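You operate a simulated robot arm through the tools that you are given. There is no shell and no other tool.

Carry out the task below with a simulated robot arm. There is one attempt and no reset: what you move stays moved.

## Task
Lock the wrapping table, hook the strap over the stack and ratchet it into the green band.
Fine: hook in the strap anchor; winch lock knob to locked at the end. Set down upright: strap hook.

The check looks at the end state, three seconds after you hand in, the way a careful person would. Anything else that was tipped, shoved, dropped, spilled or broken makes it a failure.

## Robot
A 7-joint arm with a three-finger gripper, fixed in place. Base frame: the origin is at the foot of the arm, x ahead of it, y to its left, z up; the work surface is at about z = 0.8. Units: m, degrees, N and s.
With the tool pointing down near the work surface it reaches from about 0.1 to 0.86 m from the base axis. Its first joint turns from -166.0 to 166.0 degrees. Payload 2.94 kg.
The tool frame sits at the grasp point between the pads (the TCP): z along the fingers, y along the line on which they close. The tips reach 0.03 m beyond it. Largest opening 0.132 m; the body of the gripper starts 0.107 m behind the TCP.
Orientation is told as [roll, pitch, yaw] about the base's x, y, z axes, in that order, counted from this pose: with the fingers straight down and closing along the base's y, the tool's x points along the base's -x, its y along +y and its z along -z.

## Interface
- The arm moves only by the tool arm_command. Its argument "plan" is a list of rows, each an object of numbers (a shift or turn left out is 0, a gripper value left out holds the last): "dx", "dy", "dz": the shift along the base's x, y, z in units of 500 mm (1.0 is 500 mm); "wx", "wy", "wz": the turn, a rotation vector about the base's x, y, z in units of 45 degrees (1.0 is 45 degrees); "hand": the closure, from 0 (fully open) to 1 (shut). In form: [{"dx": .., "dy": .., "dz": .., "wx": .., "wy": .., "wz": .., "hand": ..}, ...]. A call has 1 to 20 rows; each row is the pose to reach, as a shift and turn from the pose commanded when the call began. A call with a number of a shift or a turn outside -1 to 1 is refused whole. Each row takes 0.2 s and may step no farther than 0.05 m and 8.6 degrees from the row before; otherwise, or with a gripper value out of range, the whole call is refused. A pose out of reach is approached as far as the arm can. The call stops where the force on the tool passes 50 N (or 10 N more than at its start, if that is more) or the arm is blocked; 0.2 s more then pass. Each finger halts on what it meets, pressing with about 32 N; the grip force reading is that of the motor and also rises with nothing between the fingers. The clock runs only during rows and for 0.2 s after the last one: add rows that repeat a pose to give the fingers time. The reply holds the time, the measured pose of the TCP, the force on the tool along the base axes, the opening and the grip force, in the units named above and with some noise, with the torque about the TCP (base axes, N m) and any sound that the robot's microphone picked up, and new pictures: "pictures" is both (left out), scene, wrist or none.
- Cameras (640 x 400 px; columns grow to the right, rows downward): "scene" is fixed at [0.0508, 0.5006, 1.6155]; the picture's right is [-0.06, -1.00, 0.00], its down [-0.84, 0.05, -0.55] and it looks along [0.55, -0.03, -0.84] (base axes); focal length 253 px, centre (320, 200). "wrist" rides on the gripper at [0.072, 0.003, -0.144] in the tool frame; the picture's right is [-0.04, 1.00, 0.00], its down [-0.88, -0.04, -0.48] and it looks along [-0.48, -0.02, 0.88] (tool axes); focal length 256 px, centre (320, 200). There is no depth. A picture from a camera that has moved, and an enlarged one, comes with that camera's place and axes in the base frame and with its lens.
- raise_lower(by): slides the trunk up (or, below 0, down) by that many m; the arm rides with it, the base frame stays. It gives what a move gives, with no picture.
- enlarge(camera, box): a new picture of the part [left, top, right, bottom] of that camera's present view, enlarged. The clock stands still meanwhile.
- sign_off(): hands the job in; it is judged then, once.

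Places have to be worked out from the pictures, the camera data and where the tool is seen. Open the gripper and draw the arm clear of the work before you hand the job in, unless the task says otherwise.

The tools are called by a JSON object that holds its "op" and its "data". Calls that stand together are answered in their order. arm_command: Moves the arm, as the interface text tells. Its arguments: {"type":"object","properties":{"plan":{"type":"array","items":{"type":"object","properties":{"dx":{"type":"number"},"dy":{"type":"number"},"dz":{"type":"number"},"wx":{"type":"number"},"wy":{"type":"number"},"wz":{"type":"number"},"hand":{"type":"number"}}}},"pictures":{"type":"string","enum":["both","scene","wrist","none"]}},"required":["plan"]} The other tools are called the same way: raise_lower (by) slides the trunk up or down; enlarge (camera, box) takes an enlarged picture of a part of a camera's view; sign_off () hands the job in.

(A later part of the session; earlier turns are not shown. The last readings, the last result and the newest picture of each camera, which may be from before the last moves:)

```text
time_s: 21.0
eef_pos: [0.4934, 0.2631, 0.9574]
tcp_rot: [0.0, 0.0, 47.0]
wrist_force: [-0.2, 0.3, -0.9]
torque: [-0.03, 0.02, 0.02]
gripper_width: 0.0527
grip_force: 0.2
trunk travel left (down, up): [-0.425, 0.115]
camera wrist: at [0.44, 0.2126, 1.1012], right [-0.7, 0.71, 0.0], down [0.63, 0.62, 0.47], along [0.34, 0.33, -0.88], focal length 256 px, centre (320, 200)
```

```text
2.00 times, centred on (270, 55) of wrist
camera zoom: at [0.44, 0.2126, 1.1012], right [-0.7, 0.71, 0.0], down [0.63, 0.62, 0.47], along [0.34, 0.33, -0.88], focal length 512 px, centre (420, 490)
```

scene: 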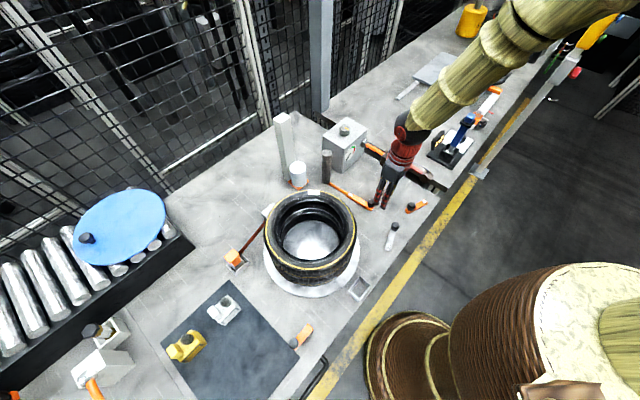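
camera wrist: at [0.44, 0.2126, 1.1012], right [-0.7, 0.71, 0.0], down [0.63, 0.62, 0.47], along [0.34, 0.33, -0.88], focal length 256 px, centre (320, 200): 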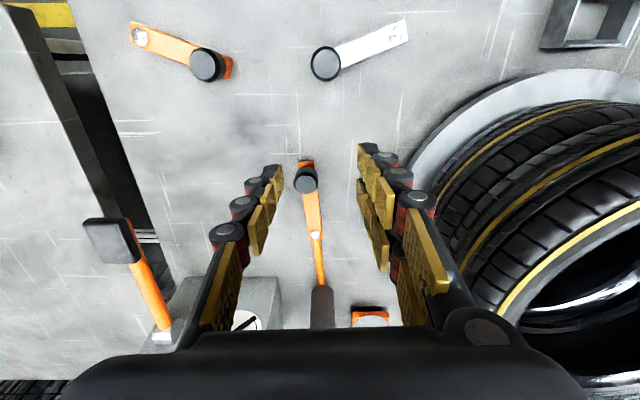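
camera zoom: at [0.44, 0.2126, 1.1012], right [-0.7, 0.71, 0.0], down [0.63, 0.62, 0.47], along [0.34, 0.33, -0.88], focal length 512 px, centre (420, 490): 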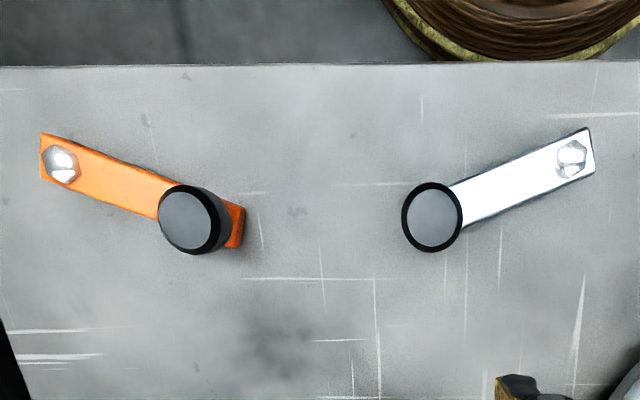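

Levers (a) silver and (b) orange are mirrored at the bench front, and (c) is tied by a rod to the knurled post. I'll look closely at (a), which is nearest the turntable.

{"op": "arm_command", "data": {"plan": [{"dx": -0.06, "dy": -0.045, "dz": 0.0}, {"dx": -0.12, "dy": -0.09, "dz": 0.0}, {"dx": -0.18, "dy": -0.135, "dz": 0.0}, {"dx": -0.24, "dy": -0.18, "dz": -0.02}], "pictures": "wrist"}}

{"op": "enlarge", "data": {"camera": "wrist", "box": [230, 100, 430, 260]}}

```text
time_s: 22.0
eef_pos: [0.3706, 0.1725, 0.9497]
tcp_rot: [0.0, -0.1, 47.1]
wrist_force: [0.2, -0.2, 0.0]
torque: [0.03, 0.0, 0.0]
gripper_width: 0.0527
grip_force: 0.1
trunk travel left (down, up): [-0.425, 0.115]
camera wrist: at [0.3187, 0.1219, 1.0931], right [-0.7, 0.71, 0.0], down [0.63, 0.62, 0.48], along [0.34, 0.33, -0.88], focal length 256 px, centre (320, 200)
```

wrist: 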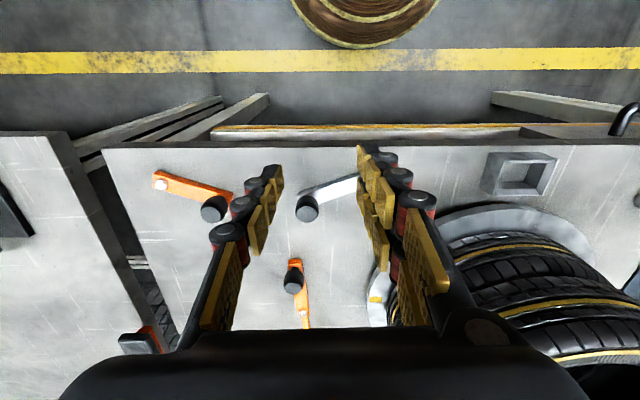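

```text
2.50 times, centred on (330, 180) of wrist
camera zoom: at [0.3187, 0.1219, 1.0931], right [-0.7, 0.71, 0.0], down [0.63, 0.62, 0.48], along [0.34, 0.33, -0.88], focal length 640 px, centre (295, 250)
```

zoom: 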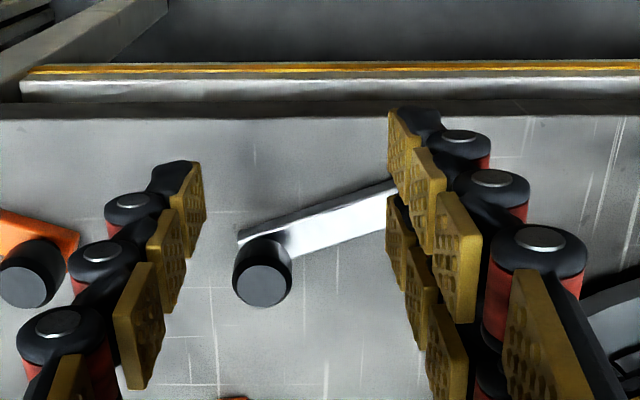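

Lever (a)'s knob is at about (0.436, 0.2165), top z 0.850, with its pivot at about (0.373, 0.246). I'll hover over the knob with the fingers spread roughly along its tangent.

{"op": "arm_command", "data": {"plan": [{"dx": 0.03, "dy": 0.02, "dz": 0.0, "wz": -0.16}, {"dx": 0.06, "dy": 0.04, "dz": 0.0, "wz": -0.32}, {"dx": 0.09, "dy": 0.06, "dz": -0.01, "wz": -0.48}, {"dx": 0.12, "dy": 0.08, "dz": -0.02, "wz": -0.64}, {"dx": 0.131, "dy": 0.089, "dz": -0.03, "wz": -0.8}, {"dx": 0.131, "dy": 0.089, "dz": -0.05, "wz": -0.933}], "pictures": "wrist"}}

```text
time_s: 23.4
eef_pos: [0.4361, 0.218, 0.9244]
tcp_rot: [0.0, -0.1, 5.0]
wrist_force: [-0.1, -0.2, 0.5]
torque: [0.02, 0.01, 0.01]
gripper_width: 0.0528
grip_force: 0.1
trunk travel left (down, up): [-0.425, 0.115]
camera wrist: at [0.3628, 0.2147, 1.0669], right [-0.04, 1.0, 0.0], down [0.88, 0.04, 0.48], along [0.48, 0.02, -0.88], focal length 256 px, centre (320, 200)
```

wrist: 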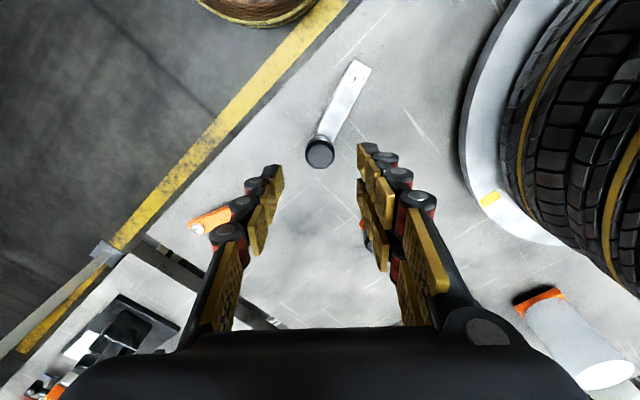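

The knob is centred between the fingers. I'll descend around it.

{"op": "arm_command", "data": {"plan": [{"dz": -0.05}, {"dz": -0.1}, {"dz": -0.146}], "pictures": "wrist"}}

```text
time_s: 24.2
eef_pos: [0.4361, 0.2179, 0.8499]
tcp_rot: [0.0, -0.2, 5.1]
wrist_force: [-0.4, -0.4, 0.0]
torque: [0.0, 0.0, 0.02]
gripper_width: 0.0528
grip_force: 0.1
trunk travel left (down, up): [-0.425, 0.115]
camera wrist: at [0.3634, 0.2143, 0.9921], right [-0.05, 1.0, 0.0], down [0.88, 0.04, 0.48], along [0.48, 0.02, -0.88], focal length 256 px, centre (320, 200)
```

wrist: 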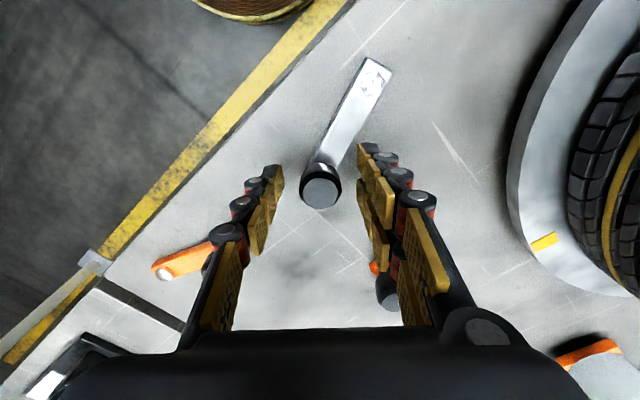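

The knob is caged. I'll narrow the fingers and give a small counter-clockwise nudge (toward the table) of about 10°, watching force.

{"op": "arm_command", "data": {"plan": [{"hand": 0.74}, {"hand": 0.74}, {"hand": 0.74}, {"dx": 0.003, "dy": 0.01, "hand": 0.74}, {"dx": 0.006, "dy": 0.02, "hand": 0.74}, {"dx": 0.0106, "dy": 0.0316, "hand": 0.74}], "pictures": "wrist"}}

```text
time_s: 25.6
eef_pos: [0.4403, 0.2352, 0.8475]
tcp_rot: [0.0, 0.0, 5.1]
wrist_force: [0.5, 0.0, -1.2]
torque: [-0.01, 0.01, 0.01]
gripper_width: 0.0349
grip_force: 0.1
trunk travel left (down, up): [-0.425, 0.115]
camera wrist: at [0.3677, 0.2301, 0.9928], right [-0.05, 1.0, 0.0], down [0.88, 0.04, 0.48], along [0.47, 0.02, -0.88], focal length 256 px, centre (320, 200)
```

wrist: 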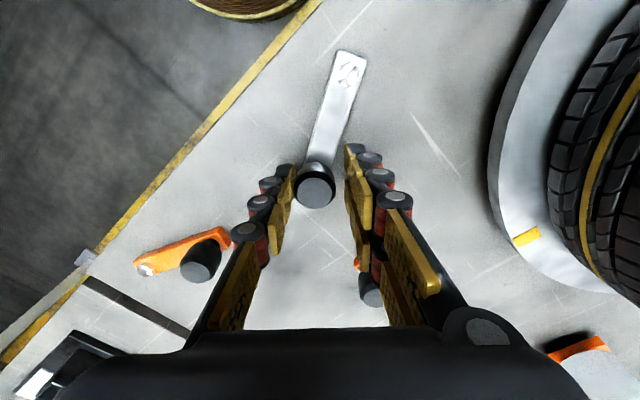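

Lever (a) moves freely on its hinge. I'll continue the swing toward the table in the same arc, watching for a stop or a click.

{"op": "arm_command", "data": {"plan": [{"dx": 0.0024, "dy": 0.0176}, {"dx": 0.0026, "dy": 0.0344}, {"dx": 0.0006, "dy": 0.0512}, {"dx": -0.0034, "dy": 0.0676, "wz": 0.155}, {"dx": -0.0094, "dy": 0.0834, "wz": 0.31}, {"dx": -0.0172, "dy": 0.0984, "wz": 0.466}], "pictures": "wrist"}}

```text
time_s: 27.0
eef_pos: [0.4308, 0.2827, 0.8489]
tcp_rot: [-0.1, 0.0, 26.2]
wrist_force: [-0.5, 0.3, 0.2]
torque: [0.0, 0.0, 0.03]
gripper_width: 0.035
grip_force: 0.4
trunk travel left (down, up): [-0.425, 0.115]
camera wrist: at [0.3643, 0.2533, 0.9934], right [-0.4, 0.92, 0.0], down [0.81, 0.35, 0.48], along [0.44, 0.19, -0.88], focal length 256 px, centre (320, 200)
```

wrist: 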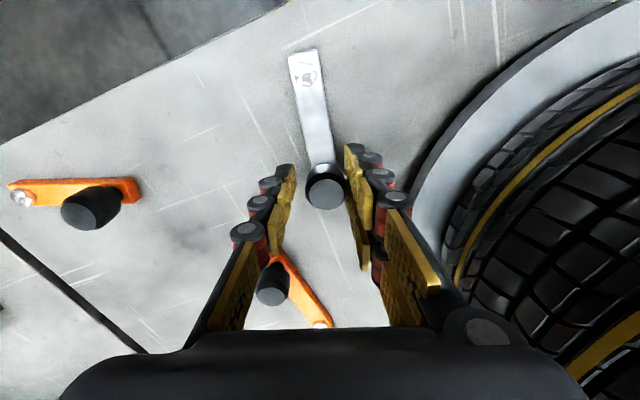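

Lever (a) has turned about 57° with no stop yet. I'll check the scene for anything else that moved with it.

{"op": "enlarge", "data": {"camera": "scene", "box": [220, 90, 460, 300]}}

{"op": "enlarge", "data": {"camera": "wrist", "box": [250, 30, 390, 230]}}

```text
1.90 times, centred on (340, 195) of scene
camera zoom: at [0.0508, 0.5006, 1.6155], right [-0.06, -1.0, 0.0], down [-0.84, 0.05, -0.55], along [0.55, -0.03, -0.84], focal length 482 px, centre (282, 210)
```

zoom: 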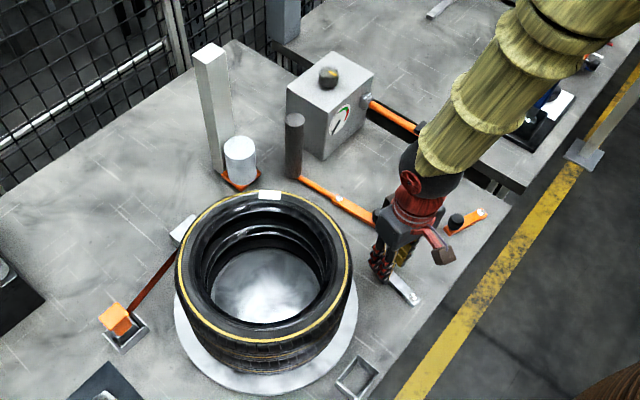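

```text
2.00 times, centred on (320, 130) of wrist
camera zoom: at [0.3643, 0.2533, 0.9934], right [-0.4, 0.92, 0.0], down [0.81, 0.35, 0.48], along [0.44, 0.19, -0.88], focal length 512 px, centre (320, 340)
```

zoom: 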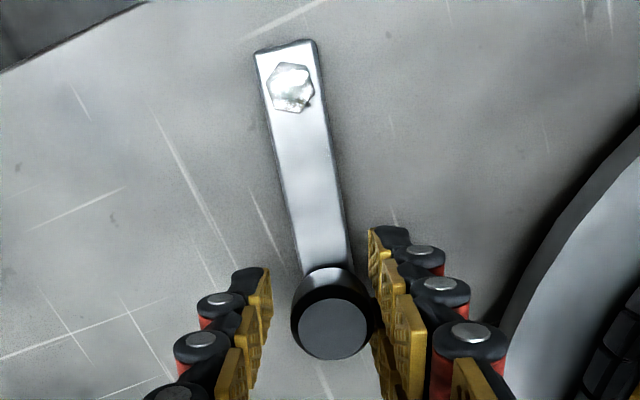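

The hinge turns with no other effect so far and the label is unchanged. I'll keep swinging toward the table to find the lever's end.

{"op": "arm_command", "data": {"plan": [{"dx": -0.0096, "dy": 0.0138, "wz": 0.155}, {"dx": -0.0208, "dy": 0.0266, "wz": 0.31}, {"dx": -0.0334, "dy": 0.0376, "wz": 0.466}, {"dx": -0.0474, "dy": 0.0472, "wz": 0.62}, {"dx": -0.0624, "dy": 0.0548, "wz": 0.777}, {"dx": -0.0784, "dy": 0.0608, "wz": 0.93}], "pictures": "wrist"}}

```text
time_s: 27.9
eef_pos: [0.4119, 0.2957, 0.8485]
tcp_rot: [0.3, 0.4, 48.5]
wrist_force: [27.4, -39.1, 4.9]
torque: [-0.92, -1.09, -0.68]
gripper_width: 0.0656
grip_force: 23.7
trunk travel left (down, up): [-0.425, 0.115]
stopped in row 4: the force on the tool passed its limit at 55 N (the readings are from after the stop); the commanded pose is now the measured one
camera wrist: at [0.3629, 0.2439, 0.9927], right [-0.72, 0.69, 0.0], down [0.61, 0.63, 0.47], along [0.32, 0.34, -0.88], focal length 256 px, centre (320, 200)
```

wrist: 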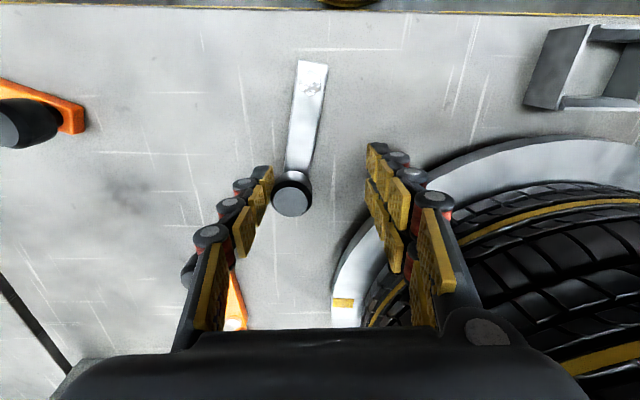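

Lever (a) reached a stop at about 34°, a 60° throw from where it began. I'll ease off, open the fingers and rise clear, leaving it at the stop.

{"op": "arm_command", "data": {"plan": [{"dx": 0.005, "dy": -0.007, "hand": 0.5}, {"dx": 0.01, "dy": -0.014, "hand": 0.4}, {"dx": 0.01, "dy": -0.014, "hand": 0.4}, {"dx": 0.01, "dy": -0.014, "dz": 0.08, "hand": 0.4}, {"dx": 0.01, "dy": -0.014, "dz": 0.16, "hand": 0.4}, {"dx": 0.01, "dy": -0.03, "dz": 0.24, "hand": 0.4}, {"dx": -0.02, "dy": -0.06, "dz": 0.32, "hand": 0.4}], "pictures": "both"}}

```text
time_s: 29.5
eef_pos: [0.3988, 0.2678, 1.0114]
tcp_rot: [0.1, 0.4, 48.7]
wrist_force: [0.1, -0.3, -0.3]
torque: [0.07, -0.04, 0.01]
gripper_width: 0.0794
grip_force: 0.1
trunk travel left (down, up): [-0.425, 0.115]
camera wrist: at [0.3491, 0.2168, 1.1552], right [-0.72, 0.69, 0.0], down [0.61, 0.64, 0.47], along [0.32, 0.34, -0.88], focal length 256 px, centre (320, 200)
```

scene: 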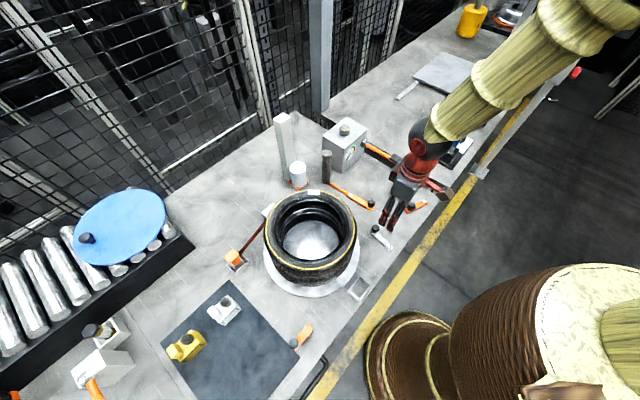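
wrist: 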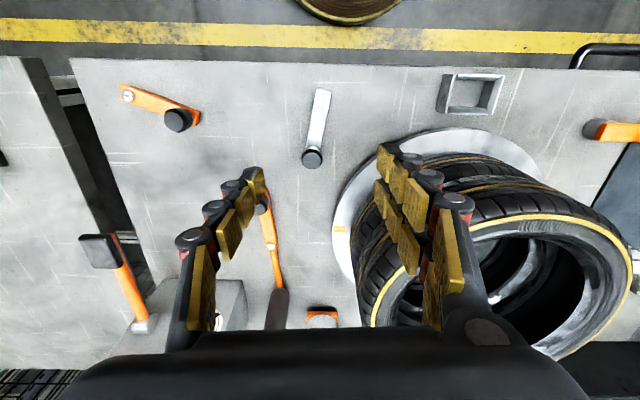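

Lever (a) now points into the bench at its stop. I'll check whether the table is really locked by going back to the crank and testing it with a light push.

{"op": "arm_command", "data": {"plan": [{"dx": -0.05, "dy": 0.02, "dz": 0.03, "wz": 0.15, "hand": 0.6}, {"dx": -0.1, "dy": 0.05, "dz": 0.06, "wz": 0.31, "hand": 0.6}, {"dx": -0.16, "dy": 0.08, "dz": 0.09, "wz": 0.47, "hand": 0.6}, {"dx": -0.22, "dy": 0.12, "dz": 0.12, "wz": 0.63, "hand": 0.6}, {"dx": -0.27, "dy": 0.15, "dz": 0.15, "wz": 0.78, "hand": 0.6}, {"dx": -0.318, "dy": 0.184, "dz": 0.178, "wz": 0.933, "hand": 0.6}], "pictures": "none"}}

{"op": "arm_command", "data": {"plan": [{"dx": -0.04, "dy": 0.05, "dz": -0.02, "wz": 0.12}, {"dx": -0.08, "dy": 0.11, "dz": -0.05, "wz": 0.25}, {"dx": -0.13, "dy": 0.17, "dz": -0.09, "wz": 0.38}, {"dx": -0.18, "dy": 0.23, "dz": -0.13, "wz": 0.51}, {"dx": -0.22, "dy": 0.29, "dz": -0.17, "wz": 0.64}, {"dx": -0.26, "dy": 0.35, "dz": -0.22, "wz": 0.76}, {"dx": -0.275, "dy": 0.401, "dz": -0.27, "wz": 0.873}, {"dx": -0.275, "dy": 0.401, "dz": -0.28, "wz": 0.873}], "pictures": "wrist"}}

```text
time_s: 30.9
eef_pos: [0.2402, 0.3621, 1.0984]
tcp_rot: [0.0, 0.5, 90.8]
wrist_force: [-0.1, -0.4, -0.4]
torque: [0.02, 0.02, 0.01]
gripper_width: 0.0529
grip_force: 0.1
trunk travel left (down, up): [-0.425, 0.115]
```

```text
time_s: 32.7
eef_pos: [0.1037, 0.5614, 0.9582]
tcp_rot: [0.1, 0.4, 130.1]
wrist_force: [-0.5, 0.5, 0.7]
torque: [-0.02, 0.02, 0.02]
gripper_width: 0.0528
grip_force: 0.0
trunk travel left (down, up): [-0.425, 0.115]
camera wrist: at [0.1474, 0.5051, 1.1022], right [-0.79, -0.61, 0.0], down [-0.54, 0.7, 0.47], along [-0.29, 0.37, -0.88], focal length 256 px, centre (320, 200)
```

wrist: 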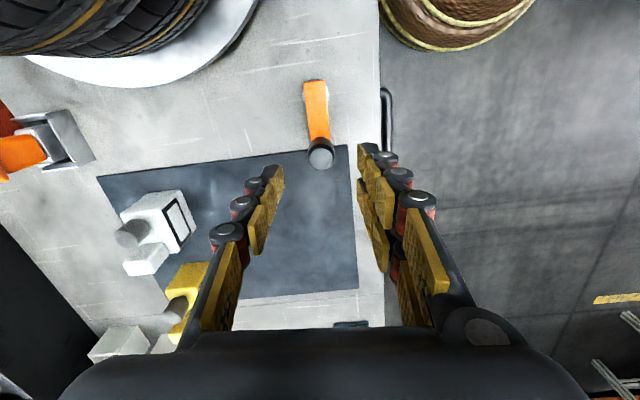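

The crank is where I left it. I'll lower around the knob and push it gently a few mm in the direction that turned freely before.

{"op": "arm_command", "data": {"plan": [{"dz": -0.06}, {"dz": -0.12}, {"dz": -0.178}, {"dz": -0.178, "hand": 0.76}, {"dz": -0.178, "hand": 0.76}, {"dz": -0.178, "hand": 0.76}], "pictures": "wrist"}}

{"op": "arm_command", "data": {"plan": [{"dx": 0.004, "dy": 0.0045, "hand": 0.76}, {"dx": 0.008, "dy": 0.009, "hand": 0.76}, {"dx": 0.012, "dy": 0.0125, "hand": 0.76}, {"dx": 0.012, "dy": 0.0125, "hand": 0.76}], "pictures": "both"}}

```text
time_s: 34.1
eef_pos: [0.1037, 0.5608, 0.8668]
tcp_rot: [0.0, 0.4, 130.0]
wrist_force: [-0.3, -0.2, 0.0]
torque: [-0.04, 0.02, -0.02]
gripper_width: 0.0317
grip_force: 0.0
trunk travel left (down, up): [-0.425, 0.115]
camera wrist: at [0.147, 0.5048, 1.0115], right [-0.79, -0.61, 0.0], down [-0.54, 0.7, 0.47], along [-0.29, 0.37, -0.88], focal length 256 px, centre (320, 200)
```

wrist: 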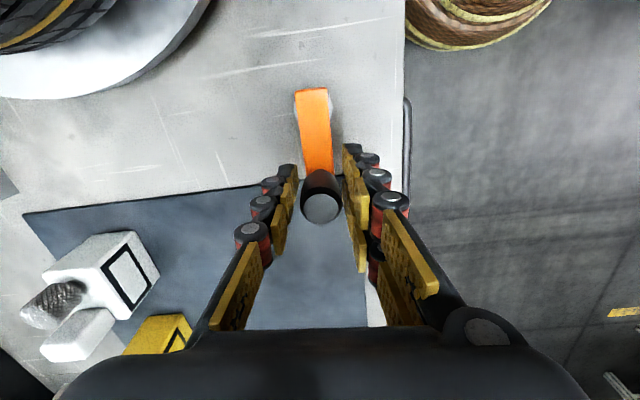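

```text
time_s: 35.1
eef_pos: [0.1084, 0.5668, 0.867]
tcp_rot: [0.3, 0.6, 130.0]
wrist_force: [-9.8, -8.6, -2.0]
torque: [-0.31, 0.14, 0.02]
gripper_width: 0.0397
grip_force: 6.2
trunk travel left (down, up): [-0.425, 0.115]
camera wrist: at [0.152, 0.5103, 1.0122], right [-0.79, -0.61, 0.0], down [-0.54, 0.7, 0.47], along [-0.29, 0.37, -0.88], focal length 256 px, centre (320, 200)
```

scene: 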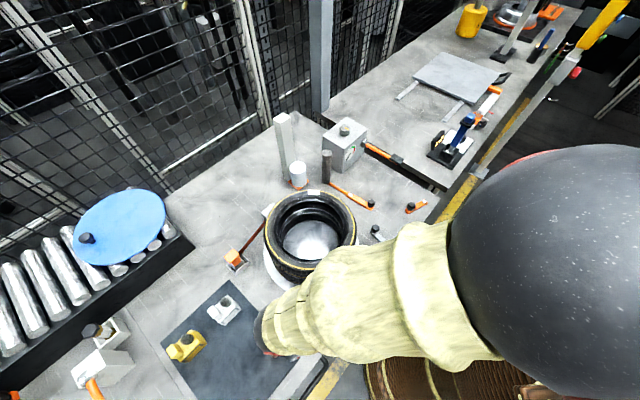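
wrist: 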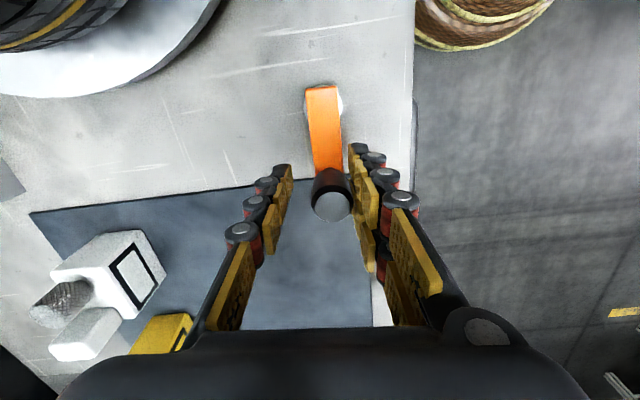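

The crank knob did not move and pushed back with about 13 N, where it turned freely before, so the table is locked by lever (a). I'll back off, open, and rise clear.

{"op": "arm_command", "data": {"plan": [{"dx": -0.006, "dy": -0.0062, "hand": 0.76}, {"dx": -0.012, "dy": -0.0125, "hand": 0.6}, {"dx": -0.012, "dy": -0.0125, "hand": 0.6}, {"dx": -0.012, "dy": -0.0125, "dz": 0.08, "hand": 0.6}, {"dx": -0.012, "dy": -0.0125, "dz": 0.16, "hand": 0.6}, {"dx": -0.012, "dy": -0.0125, "dz": 0.25, "hand": 0.6}, {"dx": -0.012, "dy": -0.0125, "dz": 0.34, "hand": 0.6}, {"dx": -0.012, "dy": -0.0125, "dz": 0.43, "hand": 0.3}], "pictures": "scene"}}

{"op": "arm_command", "data": {"plan": [{"dx": 0.03, "dy": 0.02, "wz": -0.14, "hand": 0.1}, {"dx": 0.08, "dy": 0.05, "wz": -0.28, "hand": 0.1}, {"dx": 0.13, "dy": 0.08, "wz": -0.42, "hand": 0.1}, {"dx": 0.18, "dy": 0.11, "wz": -0.56, "hand": 0.1}, {"dx": 0.23, "dy": 0.14, "wz": -0.7, "hand": 0.1}, {"dx": 0.28, "dy": 0.17, "wz": -0.84, "hand": 0.1}, {"dx": 0.32, "dy": 0.2, "wz": -0.98, "hand": 0.1}], "pictures": "both"}}

```text
time_s: 36.9
eef_pos: [0.1039, 0.5595, 1.0854]
tcp_rot: [0.2, 0.5, 130.0]
wrist_force: [0.7, -0.7, -0.5]
torque: [0.04, -0.04, 0.02]
gripper_width: 0.0796
grip_force: 0.2
trunk travel left (down, up): [-0.425, 0.115]
```

scene: 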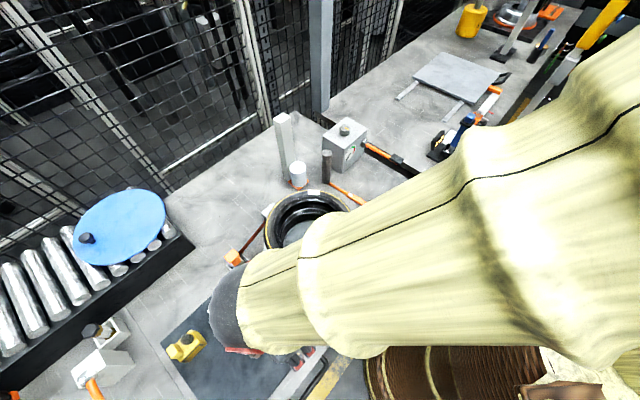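

```text
time_s: 38.5
eef_pos: [0.2638, 0.6611, 1.0827]
tcp_rot: [0.1, 0.5, 85.9]
wrist_force: [-0.7, -0.5, 0.4]
torque: [0.03, -0.01, -0.03]
gripper_width: 0.1188
grip_force: 0.0
trunk travel left (down, up): [-0.425, 0.115]
camera wrist: at [0.255, 0.5908, 1.2273], right [-0.99, 0.12, 0.0], down [0.1, 0.88, 0.47], along [0.05, 0.47, -0.88], focal length 256 px, centre (320, 200)
```

scene: 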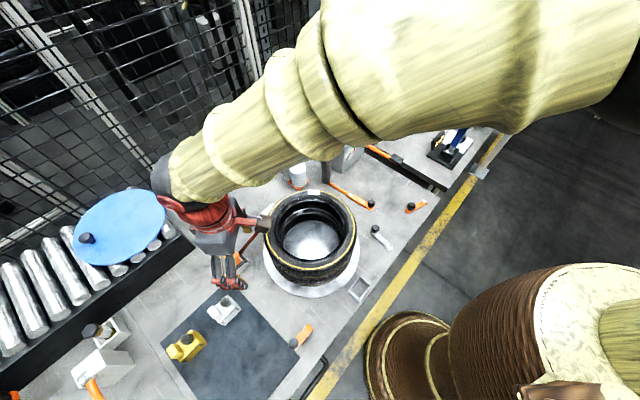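
wrist: 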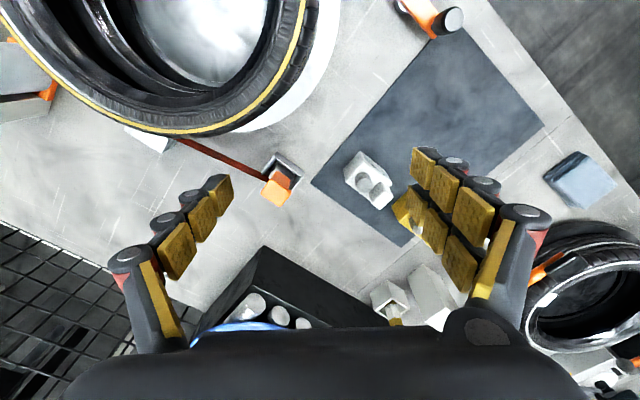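

{"op": "enlarge", "data": {"camera": "wrist", "box": [230, 130, 330, 230]}}

{"op": "enlarge", "data": {"camera": "wrist", "box": [90, 90, 330, 230]}}

```text
4.00 times, centred on (280, 180) of wrist
camera zoom: at [0.255, 0.5908, 1.2273], right [-0.99, 0.12, 0.0], down [0.1, 0.88, 0.47], along [0.05, 0.47, -0.88], focal length 1024 px, centre (480, 280)
```

zoom: 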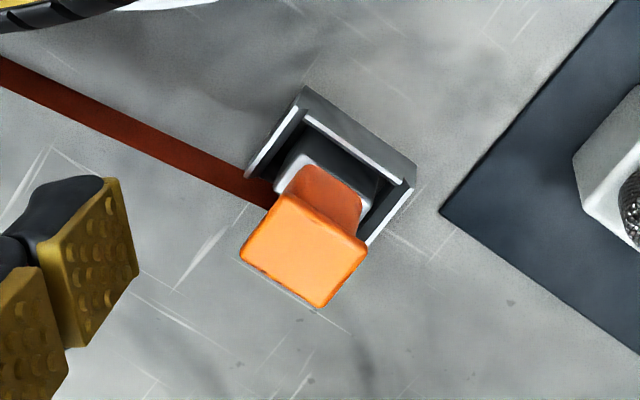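

```text
2.67 times, centred on (210, 160) of wrist
camera zoom: at [0.255, 0.5908, 1.2273], right [-0.99, 0.12, 0.0], down [0.1, 0.88, 0.47], along [0.05, 0.47, -0.88], focal length 683 px, centre (613, 307)
```

zoom: 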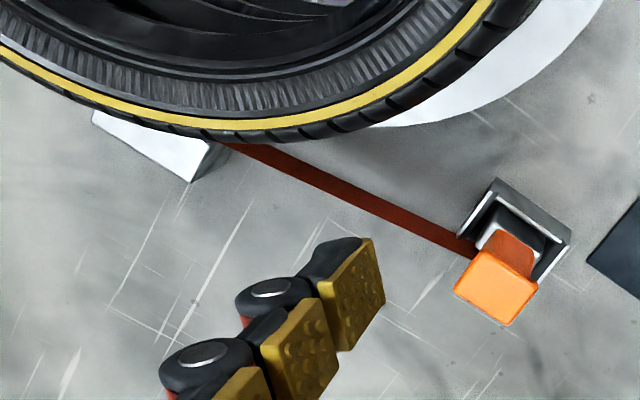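

The hook is a silver base in its park socket with an orange stem and a wider orange cap; I place the cap top at about (0.336, 0.746, 0.90), its sides aligned with the bench axes (about 47°/137°). I'll go closer with yaw near 47° for a better look.

{"op": "arm_command", "data": {"plan": [{"dx": 0.01, "dy": 0.014, "dz": -0.03, "wz": -0.15, "hand": 0.1}, {"dx": 0.02, "dy": 0.028, "dz": -0.06, "wz": -0.3, "hand": 0.1}, {"dx": 0.03, "dy": 0.042, "dz": -0.09, "wz": -0.45, "hand": 0.1}, {"dx": 0.04, "dy": 0.055, "dz": -0.12, "wz": -0.6, "hand": 0.1}, {"dx": 0.05, "dy": 0.07, "dz": -0.15, "wz": -0.75, "hand": 0.1}, {"dx": 0.062, "dy": 0.082, "dz": -0.18, "wz": -0.867, "hand": 0.1}], "pictures": "wrist"}}

{"op": "enlarge", "data": {"camera": "wrist", "box": [250, 130, 390, 270]}}

```text
time_s: 39.9
eef_pos: [0.2944, 0.7035, 0.9937]
tcp_rot: [0.1, 0.4, 46.7]
wrist_force: [0.2, 0.9, -1.4]
torque: [-0.02, 0.0, 0.01]
gripper_width: 0.1184
grip_force: 0.0
trunk travel left (down, up): [-0.425, 0.115]
camera wrist: at [0.2438, 0.6534, 1.1374], right [-0.7, 0.72, 0.0], down [0.63, 0.62, 0.47], along [0.34, 0.33, -0.88], focal length 256 px, centre (320, 200)
```

wrist: 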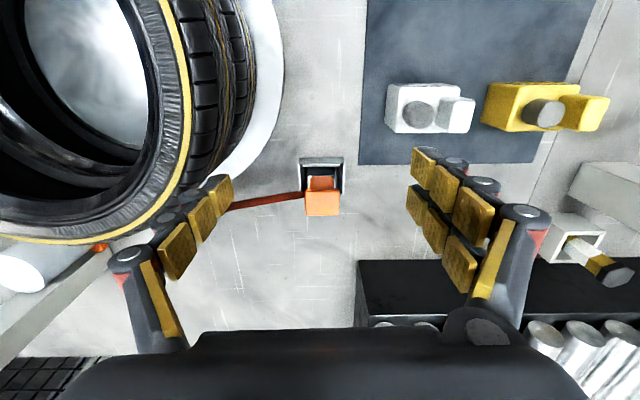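

```text
2.86 times, centred on (320, 200) of wrist
camera zoom: at [0.2438, 0.6534, 1.1374], right [-0.7, 0.72, 0.0], down [0.63, 0.62, 0.47], along [0.34, 0.33, -0.88], focal length 731 px, centre (320, 200)
```

zoom: 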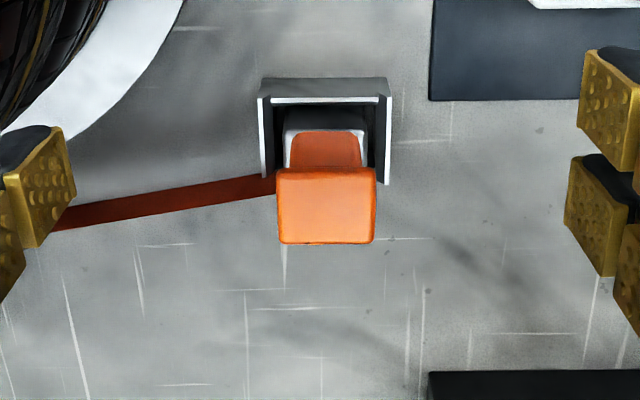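

The view is now aligned with the socket; the cap is about 36 mm wide along the bench and centred at (0.336, 0.746). I'll move over it with the fingers partly closed and the tilt corrected.

{"op": "arm_command", "data": {"plan": [{"dx": 0.03, "dy": 0.03, "dz": -0.01, "wx": 0.003, "wy": -0.003, "hand": 0.4}, {"dx": 0.06, "dy": 0.06, "dz": -0.02, "wx": 0.0065, "wy": -0.006, "hand": 0.4}, {"dx": 0.083, "dy": 0.085, "dz": -0.03, "wx": 0.0065, "wy": -0.006, "hand": 0.4}, {"dx": 0.083, "dy": 0.085, "dz": -0.03, "wx": 0.0065, "wy": -0.006, "hand": 0.4}], "pictures": "both"}}

{"op": "enlarge", "data": {"camera": "wrist", "box": [240, 100, 400, 220]}}

```text
time_s: 40.9
eef_pos: [0.3364, 0.745, 0.9776]
tcp_rot: [0.1, 0.0, 46.8]
wrist_force: [-0.1, 0.1, 0.6]
torque: [-0.01, -0.02, 0.0]
gripper_width: 0.079
grip_force: 0.1
trunk travel left (down, up): [-0.425, 0.115]
camera wrist: at [0.2838, 0.6943, 1.1209], right [-0.7, 0.71, 0.0], down [0.63, 0.61, 0.48], along [0.34, 0.33, -0.88], focal length 256 px, centre (320, 200)
```

scene: 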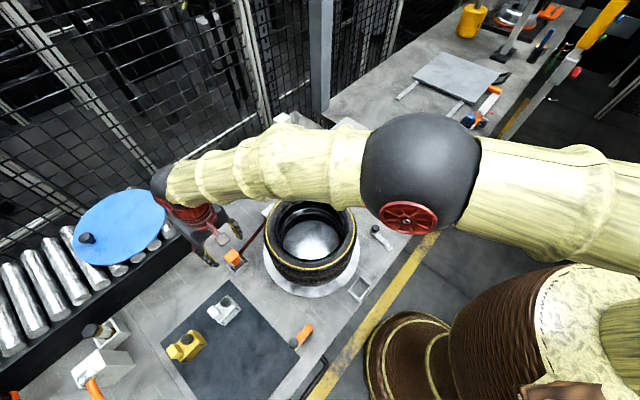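
wrist: 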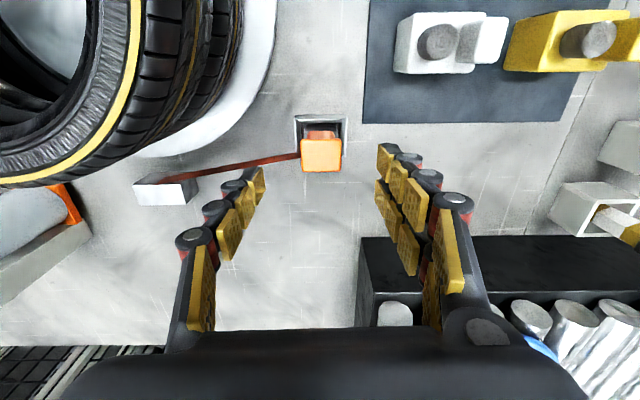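

```text
3.33 times, centred on (320, 160) of wrist
camera zoom: at [0.2838, 0.6943, 1.1209], right [-0.7, 0.71, 0.0], down [0.63, 0.61, 0.48], along [0.34, 0.33, -0.88], focal length 853 px, centre (320, 333)
```

zoom: 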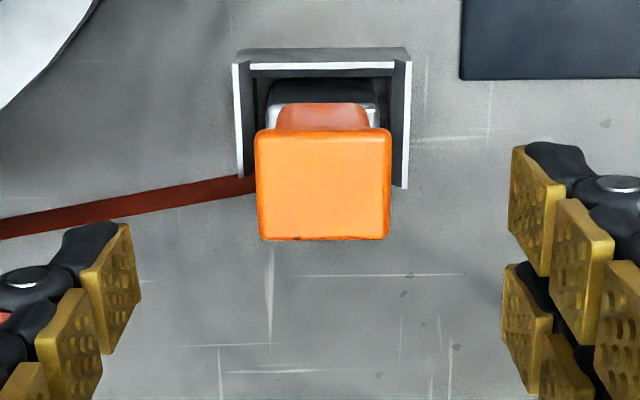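

The cap is centred within a millimetre or two, with its top at about 0.905. I'll descend so the fingers flank the cap, then close on it.

{"op": "arm_command", "data": {"plan": [{"dx": 0.002, "dy": 0.002, "dz": -0.06}, {"dx": 0.002, "dy": 0.002, "dz": -0.12}, {"dx": 0.002, "dy": 0.002, "dz": -0.178}, {"dx": 0.002, "dy": 0.002, "dz": -0.178}], "pictures": "wrist"}}

{"op": "enlarge", "data": {"camera": "wrist", "box": [220, 120, 420, 270]}}

```text
time_s: 41.9
eef_pos: [0.3371, 0.7472, 0.8873]
tcp_rot: [0.2, 0.1, 46.7]
wrist_force: [0.6, -0.6, 0.2]
torque: [0.0, 0.03, 0.0]
gripper_width: 0.0793
grip_force: 0.0
trunk travel left (down, up): [-0.425, 0.115]
camera wrist: at [0.2852, 0.6954, 1.032], right [-0.7, 0.71, 0.0], down [0.63, 0.61, 0.48], along [0.34, 0.33, -0.88], focal length 256 px, centre (320, 200)
```

wrist: 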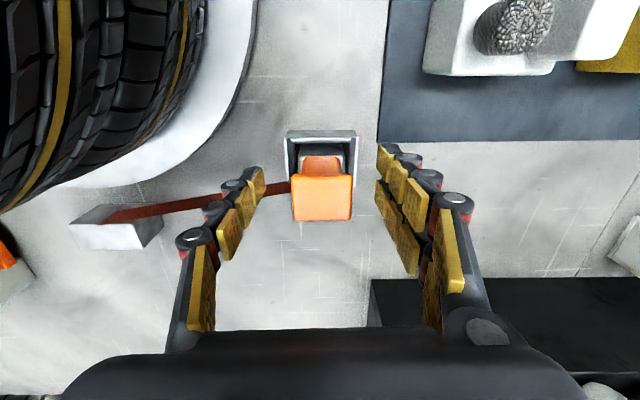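

```text
2.67 times, centred on (320, 195) of wrist
camera zoom: at [0.2852, 0.6954, 1.032], right [-0.7, 0.71, 0.0], down [0.63, 0.61, 0.48], along [0.34, 0.33, -0.88], focal length 683 px, centre (320, 213)
```

zoom: 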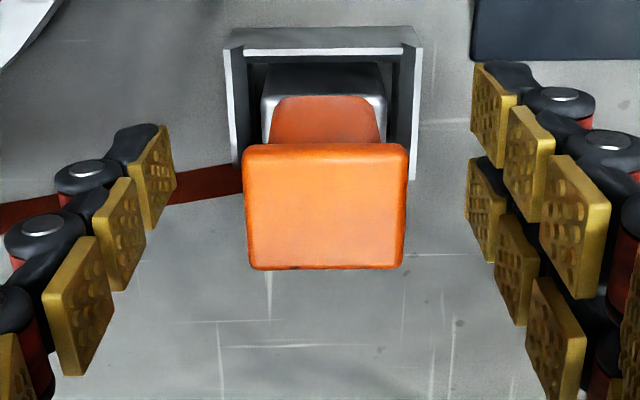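

The fingers flank the cap evenly. I'll lower a few more mm and close on the hook.

{"op": "arm_command", "data": {"plan": [{"dz": -0.01}, {"dz": -0.01, "hand": 0.7}, {"dz": -0.01, "hand": 0.85}, {"dz": -0.01, "hand": 0.85}, {"dz": -0.01, "hand": 0.85}, {"dz": -0.01, "hand": 0.85}], "pictures": "wrist"}}

{"op": "enlarge", "data": {"camera": "wrist", "box": [220, 120, 420, 270]}}

```text
time_s: 43.3
eef_pos: [0.337, 0.7465, 0.8822]
tcp_rot: [0.2, 0.0, 46.8]
wrist_force: [0.1, 0.2, -0.8]
torque: [0.02, 0.03, 0.05]
gripper_width: 0.0361
grip_force: 32.1
trunk travel left (down, up): [-0.425, 0.115]
camera wrist: at [0.2852, 0.6959, 1.0269], right [-0.7, 0.71, 0.0], down [0.63, 0.61, 0.47], along [0.34, 0.33, -0.88], focal length 256 px, centre (320, 200)
```

wrist: 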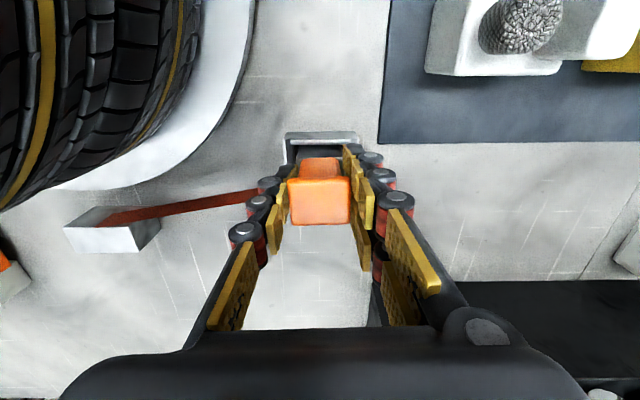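

```text
2.67 times, centred on (320, 195) of wrist
camera zoom: at [0.2852, 0.6959, 1.0269], right [-0.7, 0.71, 0.0], down [0.63, 0.61, 0.47], along [0.34, 0.33, -0.88], focal length 683 px, centre (320, 213)
```

zoom: 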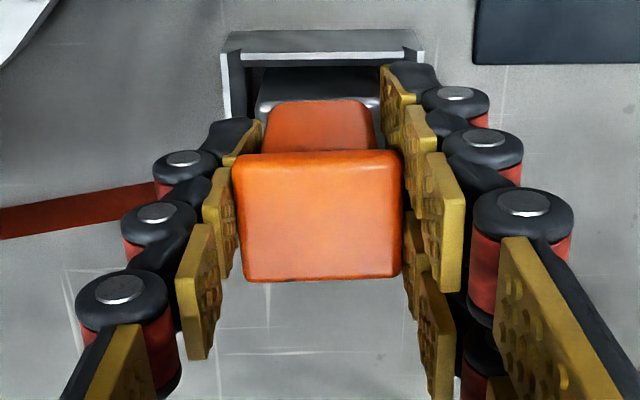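

The hook is gripped (36 mm, 32 N). I'll lift straight up slowly and check that it comes free of the socket upright.

{"op": "arm_command", "data": {"plan": [{"dz": 0.02}, {"dz": 0.04}, {"dz": 0.06}, {"dz": 0.09}, {"dz": 0.12}, {"dz": 0.16}], "pictures": "both"}}

{"op": "enlarge", "data": {"camera": "wrist", "box": [220, 100, 420, 270]}}

```text
time_s: 44.7
eef_pos: [0.3376, 0.7458, 0.9622]
tcp_rot: [0.1, 0.1, 46.8]
wrist_force: [0.3, -0.7, -2.2]
torque: [0.03, 0.0, -0.02]
gripper_width: 0.0358
grip_force: 32.0
trunk travel left (down, up): [-0.425, 0.115]
camera wrist: at [0.2851, 0.6947, 1.1067], right [-0.7, 0.71, 0.0], down [0.63, 0.62, 0.47], along [0.34, 0.33, -0.88], focal length 256 px, centre (320, 200)
```

scene: 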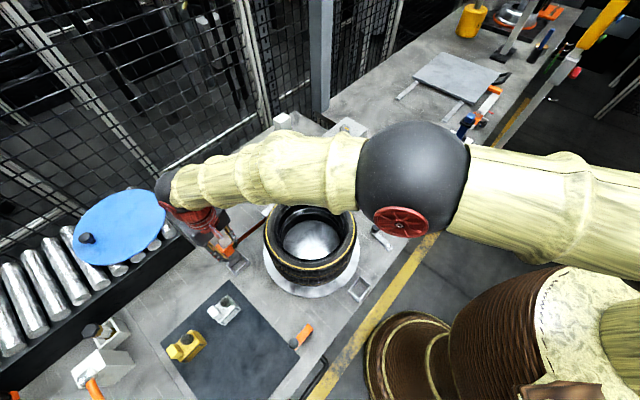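
wrist: 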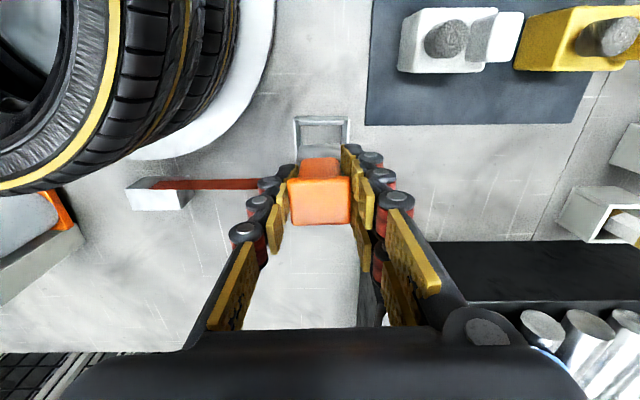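

```text
2.35 times, centred on (320, 185) of wrist
camera zoom: at [0.2851, 0.6947, 1.1067], right [-0.7, 0.71, 0.0], down [0.63, 0.62, 0.47], along [0.34, 0.33, -0.88], focal length 602 px, centre (320, 235)
```

zoom: 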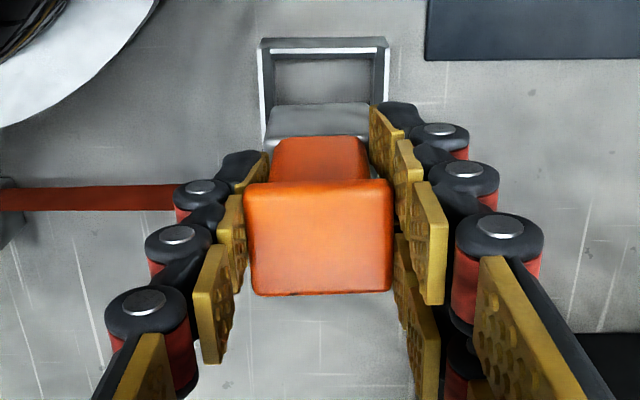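

The hook is free and upright. I'll record a detailed reference of the park socket as seen from directly above at this height, to align the anchor the same way later.

{"op": "enlarge", "data": {"camera": "wrist", "box": [270, 100, 370, 180]}}

{"op": "enlarge", "data": {"camera": "scene", "box": [160, 180, 320, 300]}}

```text
5.00 times, centred on (320, 140) of wrist
camera zoom: at [0.2851, 0.6947, 1.1067], right [-0.7, 0.71, 0.0], down [0.63, 0.62, 0.47], along [0.34, 0.33, -0.88], focal length 1280 px, centre (320, 500)
```

zoom: 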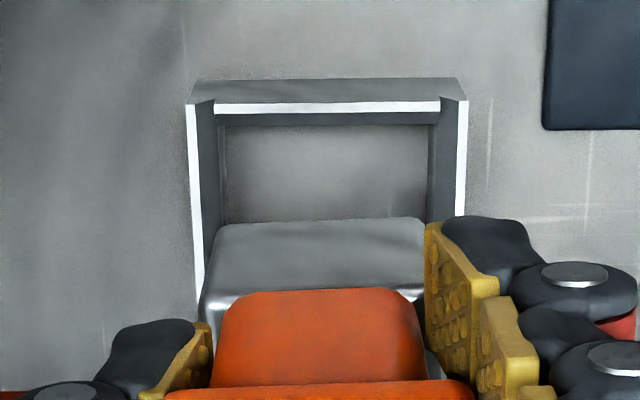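

```text
3.33 times, centred on (240, 240) of scene
camera zoom: at [0.0508, 0.5006, 1.6155], right [-0.06, -1.0, 0.0], down [-0.84, 0.05, -0.55], along [0.55, -0.03, -0.84], focal length 843 px, centre (587, 67)
```

zoom: 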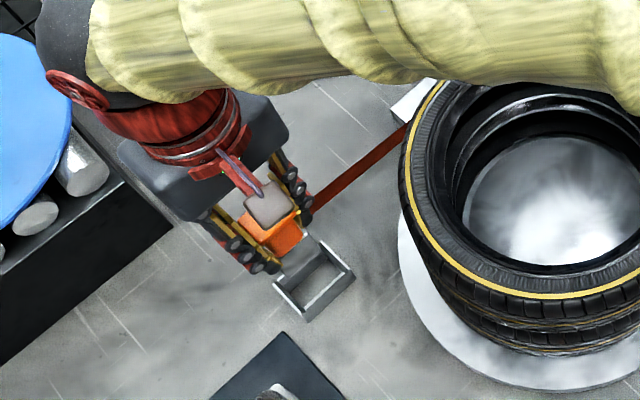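

The socket's inner width is about 47 mm and the hook base about 38 mm, so I have some clearance. I'll lift high and carry the hook toward the reel-side of the stack first, then straight over the middle.

{"op": "arm_command", "data": {"plan": [{"dz": 0.08}, {"dz": 0.16}, {"dz": 0.24}, {"dz": 0.32}, {"dz": 0.4}, {"dz": 0.47}, {"dx": 0.03, "dy": -0.06, "dz": 0.47}, {"dx": 0.06, "dy": -0.12, "dz": 0.47}, {"dx": 0.09, "dy": -0.19, "dz": 0.47}, {"dx": 0.12, "dy": -0.25, "dz": 0.47}], "pictures": "both"}}

```text
time_s: 46.9
eef_pos: [0.3987, 0.6199, 1.1974]
tcp_rot: [0.2, 0.1, 46.8]
wrist_force: [-0.5, -0.7, -1.6]
torque: [-0.01, -0.02, -0.01]
gripper_width: 0.0363
grip_force: 32.3
trunk travel left (down, up): [-0.425, 0.115]
camera wrist: at [0.347, 0.5684, 1.3421], right [-0.7, 0.71, 0.0], down [0.63, 0.61, 0.47], along [0.34, 0.33, -0.88], focal length 256 px, centre (320, 200)
```

scene: 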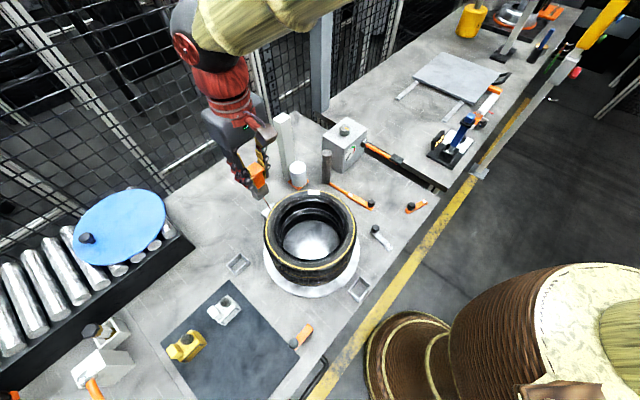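
wrist: 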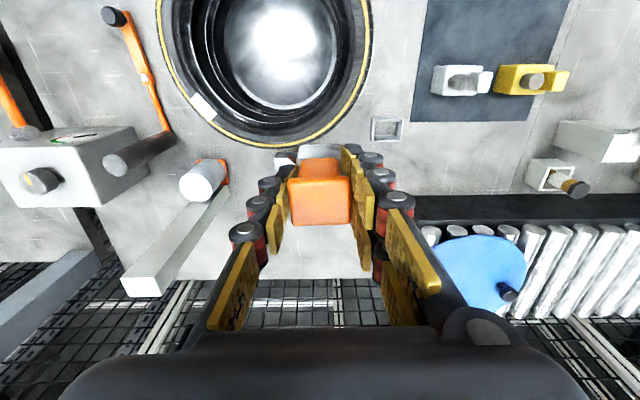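

The hook hangs upright above the reel side. I'll carry it across over the middle of the stack and on toward the anchor, staying high.

{"op": "arm_command", "data": {"plan": [{"dx": -0.005, "dy": -0.08}, {"dx": -0.018, "dy": -0.16}, {"dx": -0.06, "dy": -0.22}, {"dx": -0.11, "dy": -0.28}, {"dx": -0.16, "dy": -0.34}, {"dx": -0.21, "dy": -0.4}, {"dx": -0.26, "dy": -0.455}, {"dx": -0.308, "dy": -0.508}, {"dx": -0.308, "dy": -0.508, "dz": -0.06}], "pictures": "both"}}

{"op": "enlarge", "data": {"camera": "wrist", "box": [240, 80, 400, 200]}}

```text
time_s: 48.9
eef_pos: [0.2431, 0.3683, 1.1687]
tcp_rot: [0.2, 0.1, 46.9]
wrist_force: [0.9, 0.9, -1.6]
torque: [-0.03, 0.06, 0.0]
gripper_width: 0.036
grip_force: 32.1
trunk travel left (down, up): [-0.425, 0.115]
camera wrist: at [0.1906, 0.3181, 1.3124], right [-0.7, 0.71, 0.0], down [0.63, 0.61, 0.47], along [0.34, 0.33, -0.88], focal length 256 px, centre (320, 200)
```

scene: 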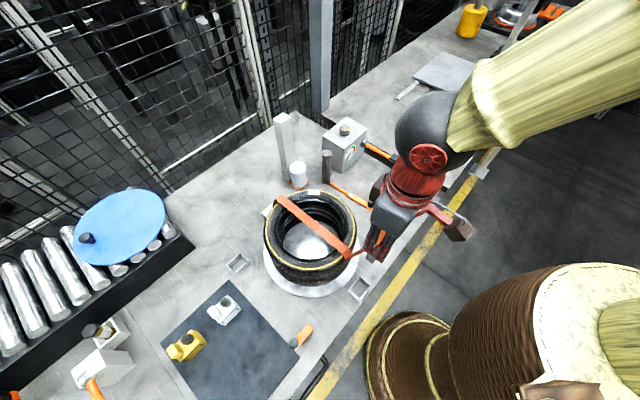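
wrist: 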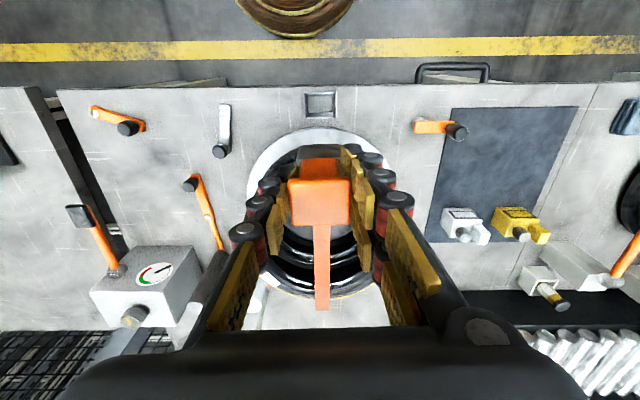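

```text
3.33 times, centred on (320, 140) of wrist
camera zoom: at [0.1906, 0.3181, 1.3124], right [-0.7, 0.71, 0.0], down [0.63, 0.61, 0.47], along [0.34, 0.33, -0.88], focal length 853 px, centre (320, 400)
```

zoom: 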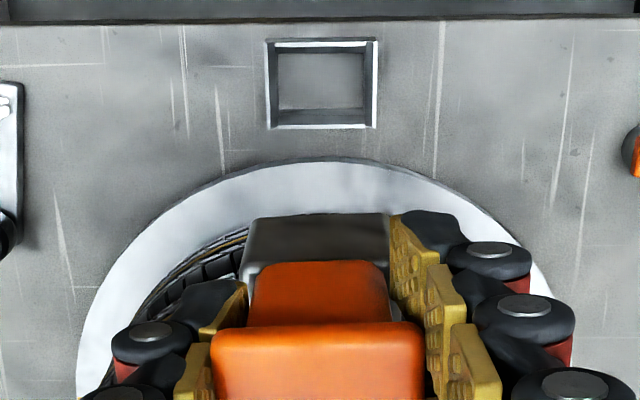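

The strap now lies over the middle of the stack. I estimate the anchor centre at about (0.241, 0.369), almost directly beneath. I'll descend to the reference height 0.962 to compare with the park-socket reference view.

{"op": "arm_command", "data": {"plan": [{"dx": -0.003, "dy": 0.003, "dz": -0.07}, {"dx": -0.003, "dy": 0.003, "dz": -0.14}, {"dx": -0.003, "dy": 0.003, "dz": -0.21}, {"dx": -0.003, "dy": 0.003, "dz": -0.28}, {"dx": -0.003, "dy": 0.003, "dz": -0.35}, {"dx": -0.003, "dy": 0.003, "dz": -0.413}], "pictures": "both"}}

{"op": "enlarge", "data": {"camera": "wrist", "box": [270, 100, 370, 180]}}

```text
time_s: 50.3
eef_pos: [0.2394, 0.3688, 0.9641]
tcp_rot: [0.1, 0.0, 46.8]
wrist_force: [0.3, 0.5, -1.9]
torque: [-0.03, 0.05, 0.03]
gripper_width: 0.0359
grip_force: 32.0
trunk travel left (down, up): [-0.425, 0.115]
camera wrist: at [0.1877, 0.3177, 1.1085], right [-0.7, 0.72, 0.0], down [0.63, 0.61, 0.48], along [0.34, 0.33, -0.88], focal length 256 px, centre (320, 200)
```

scene: 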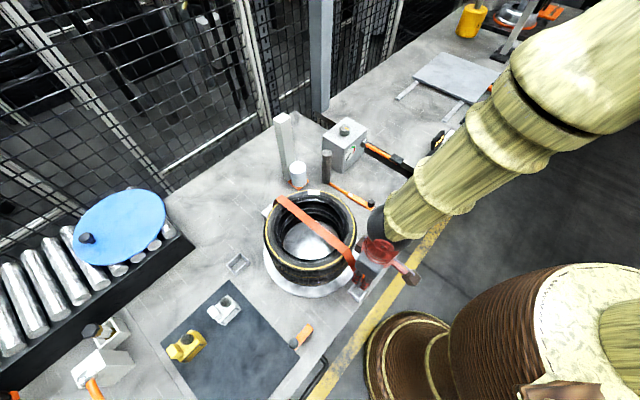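
wrist: 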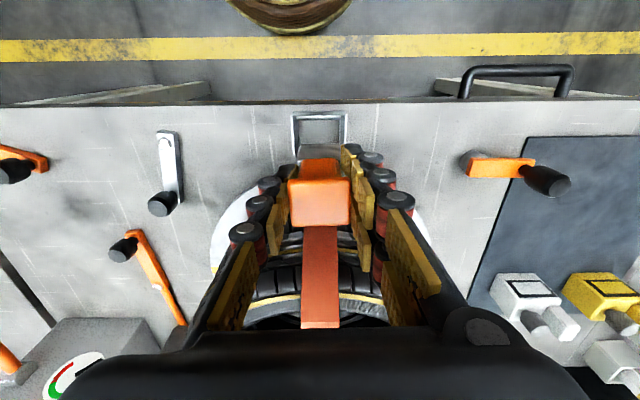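

```text
5.00 times, centred on (320, 140) of wrist
camera zoom: at [0.1877, 0.3177, 1.1085], right [-0.7, 0.72, 0.0], down [0.63, 0.61, 0.48], along [0.34, 0.33, -0.88], focal length 1280 px, centre (320, 500)
```

zoom: 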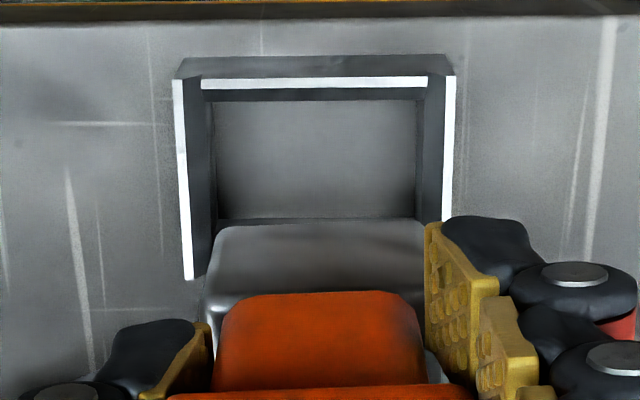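

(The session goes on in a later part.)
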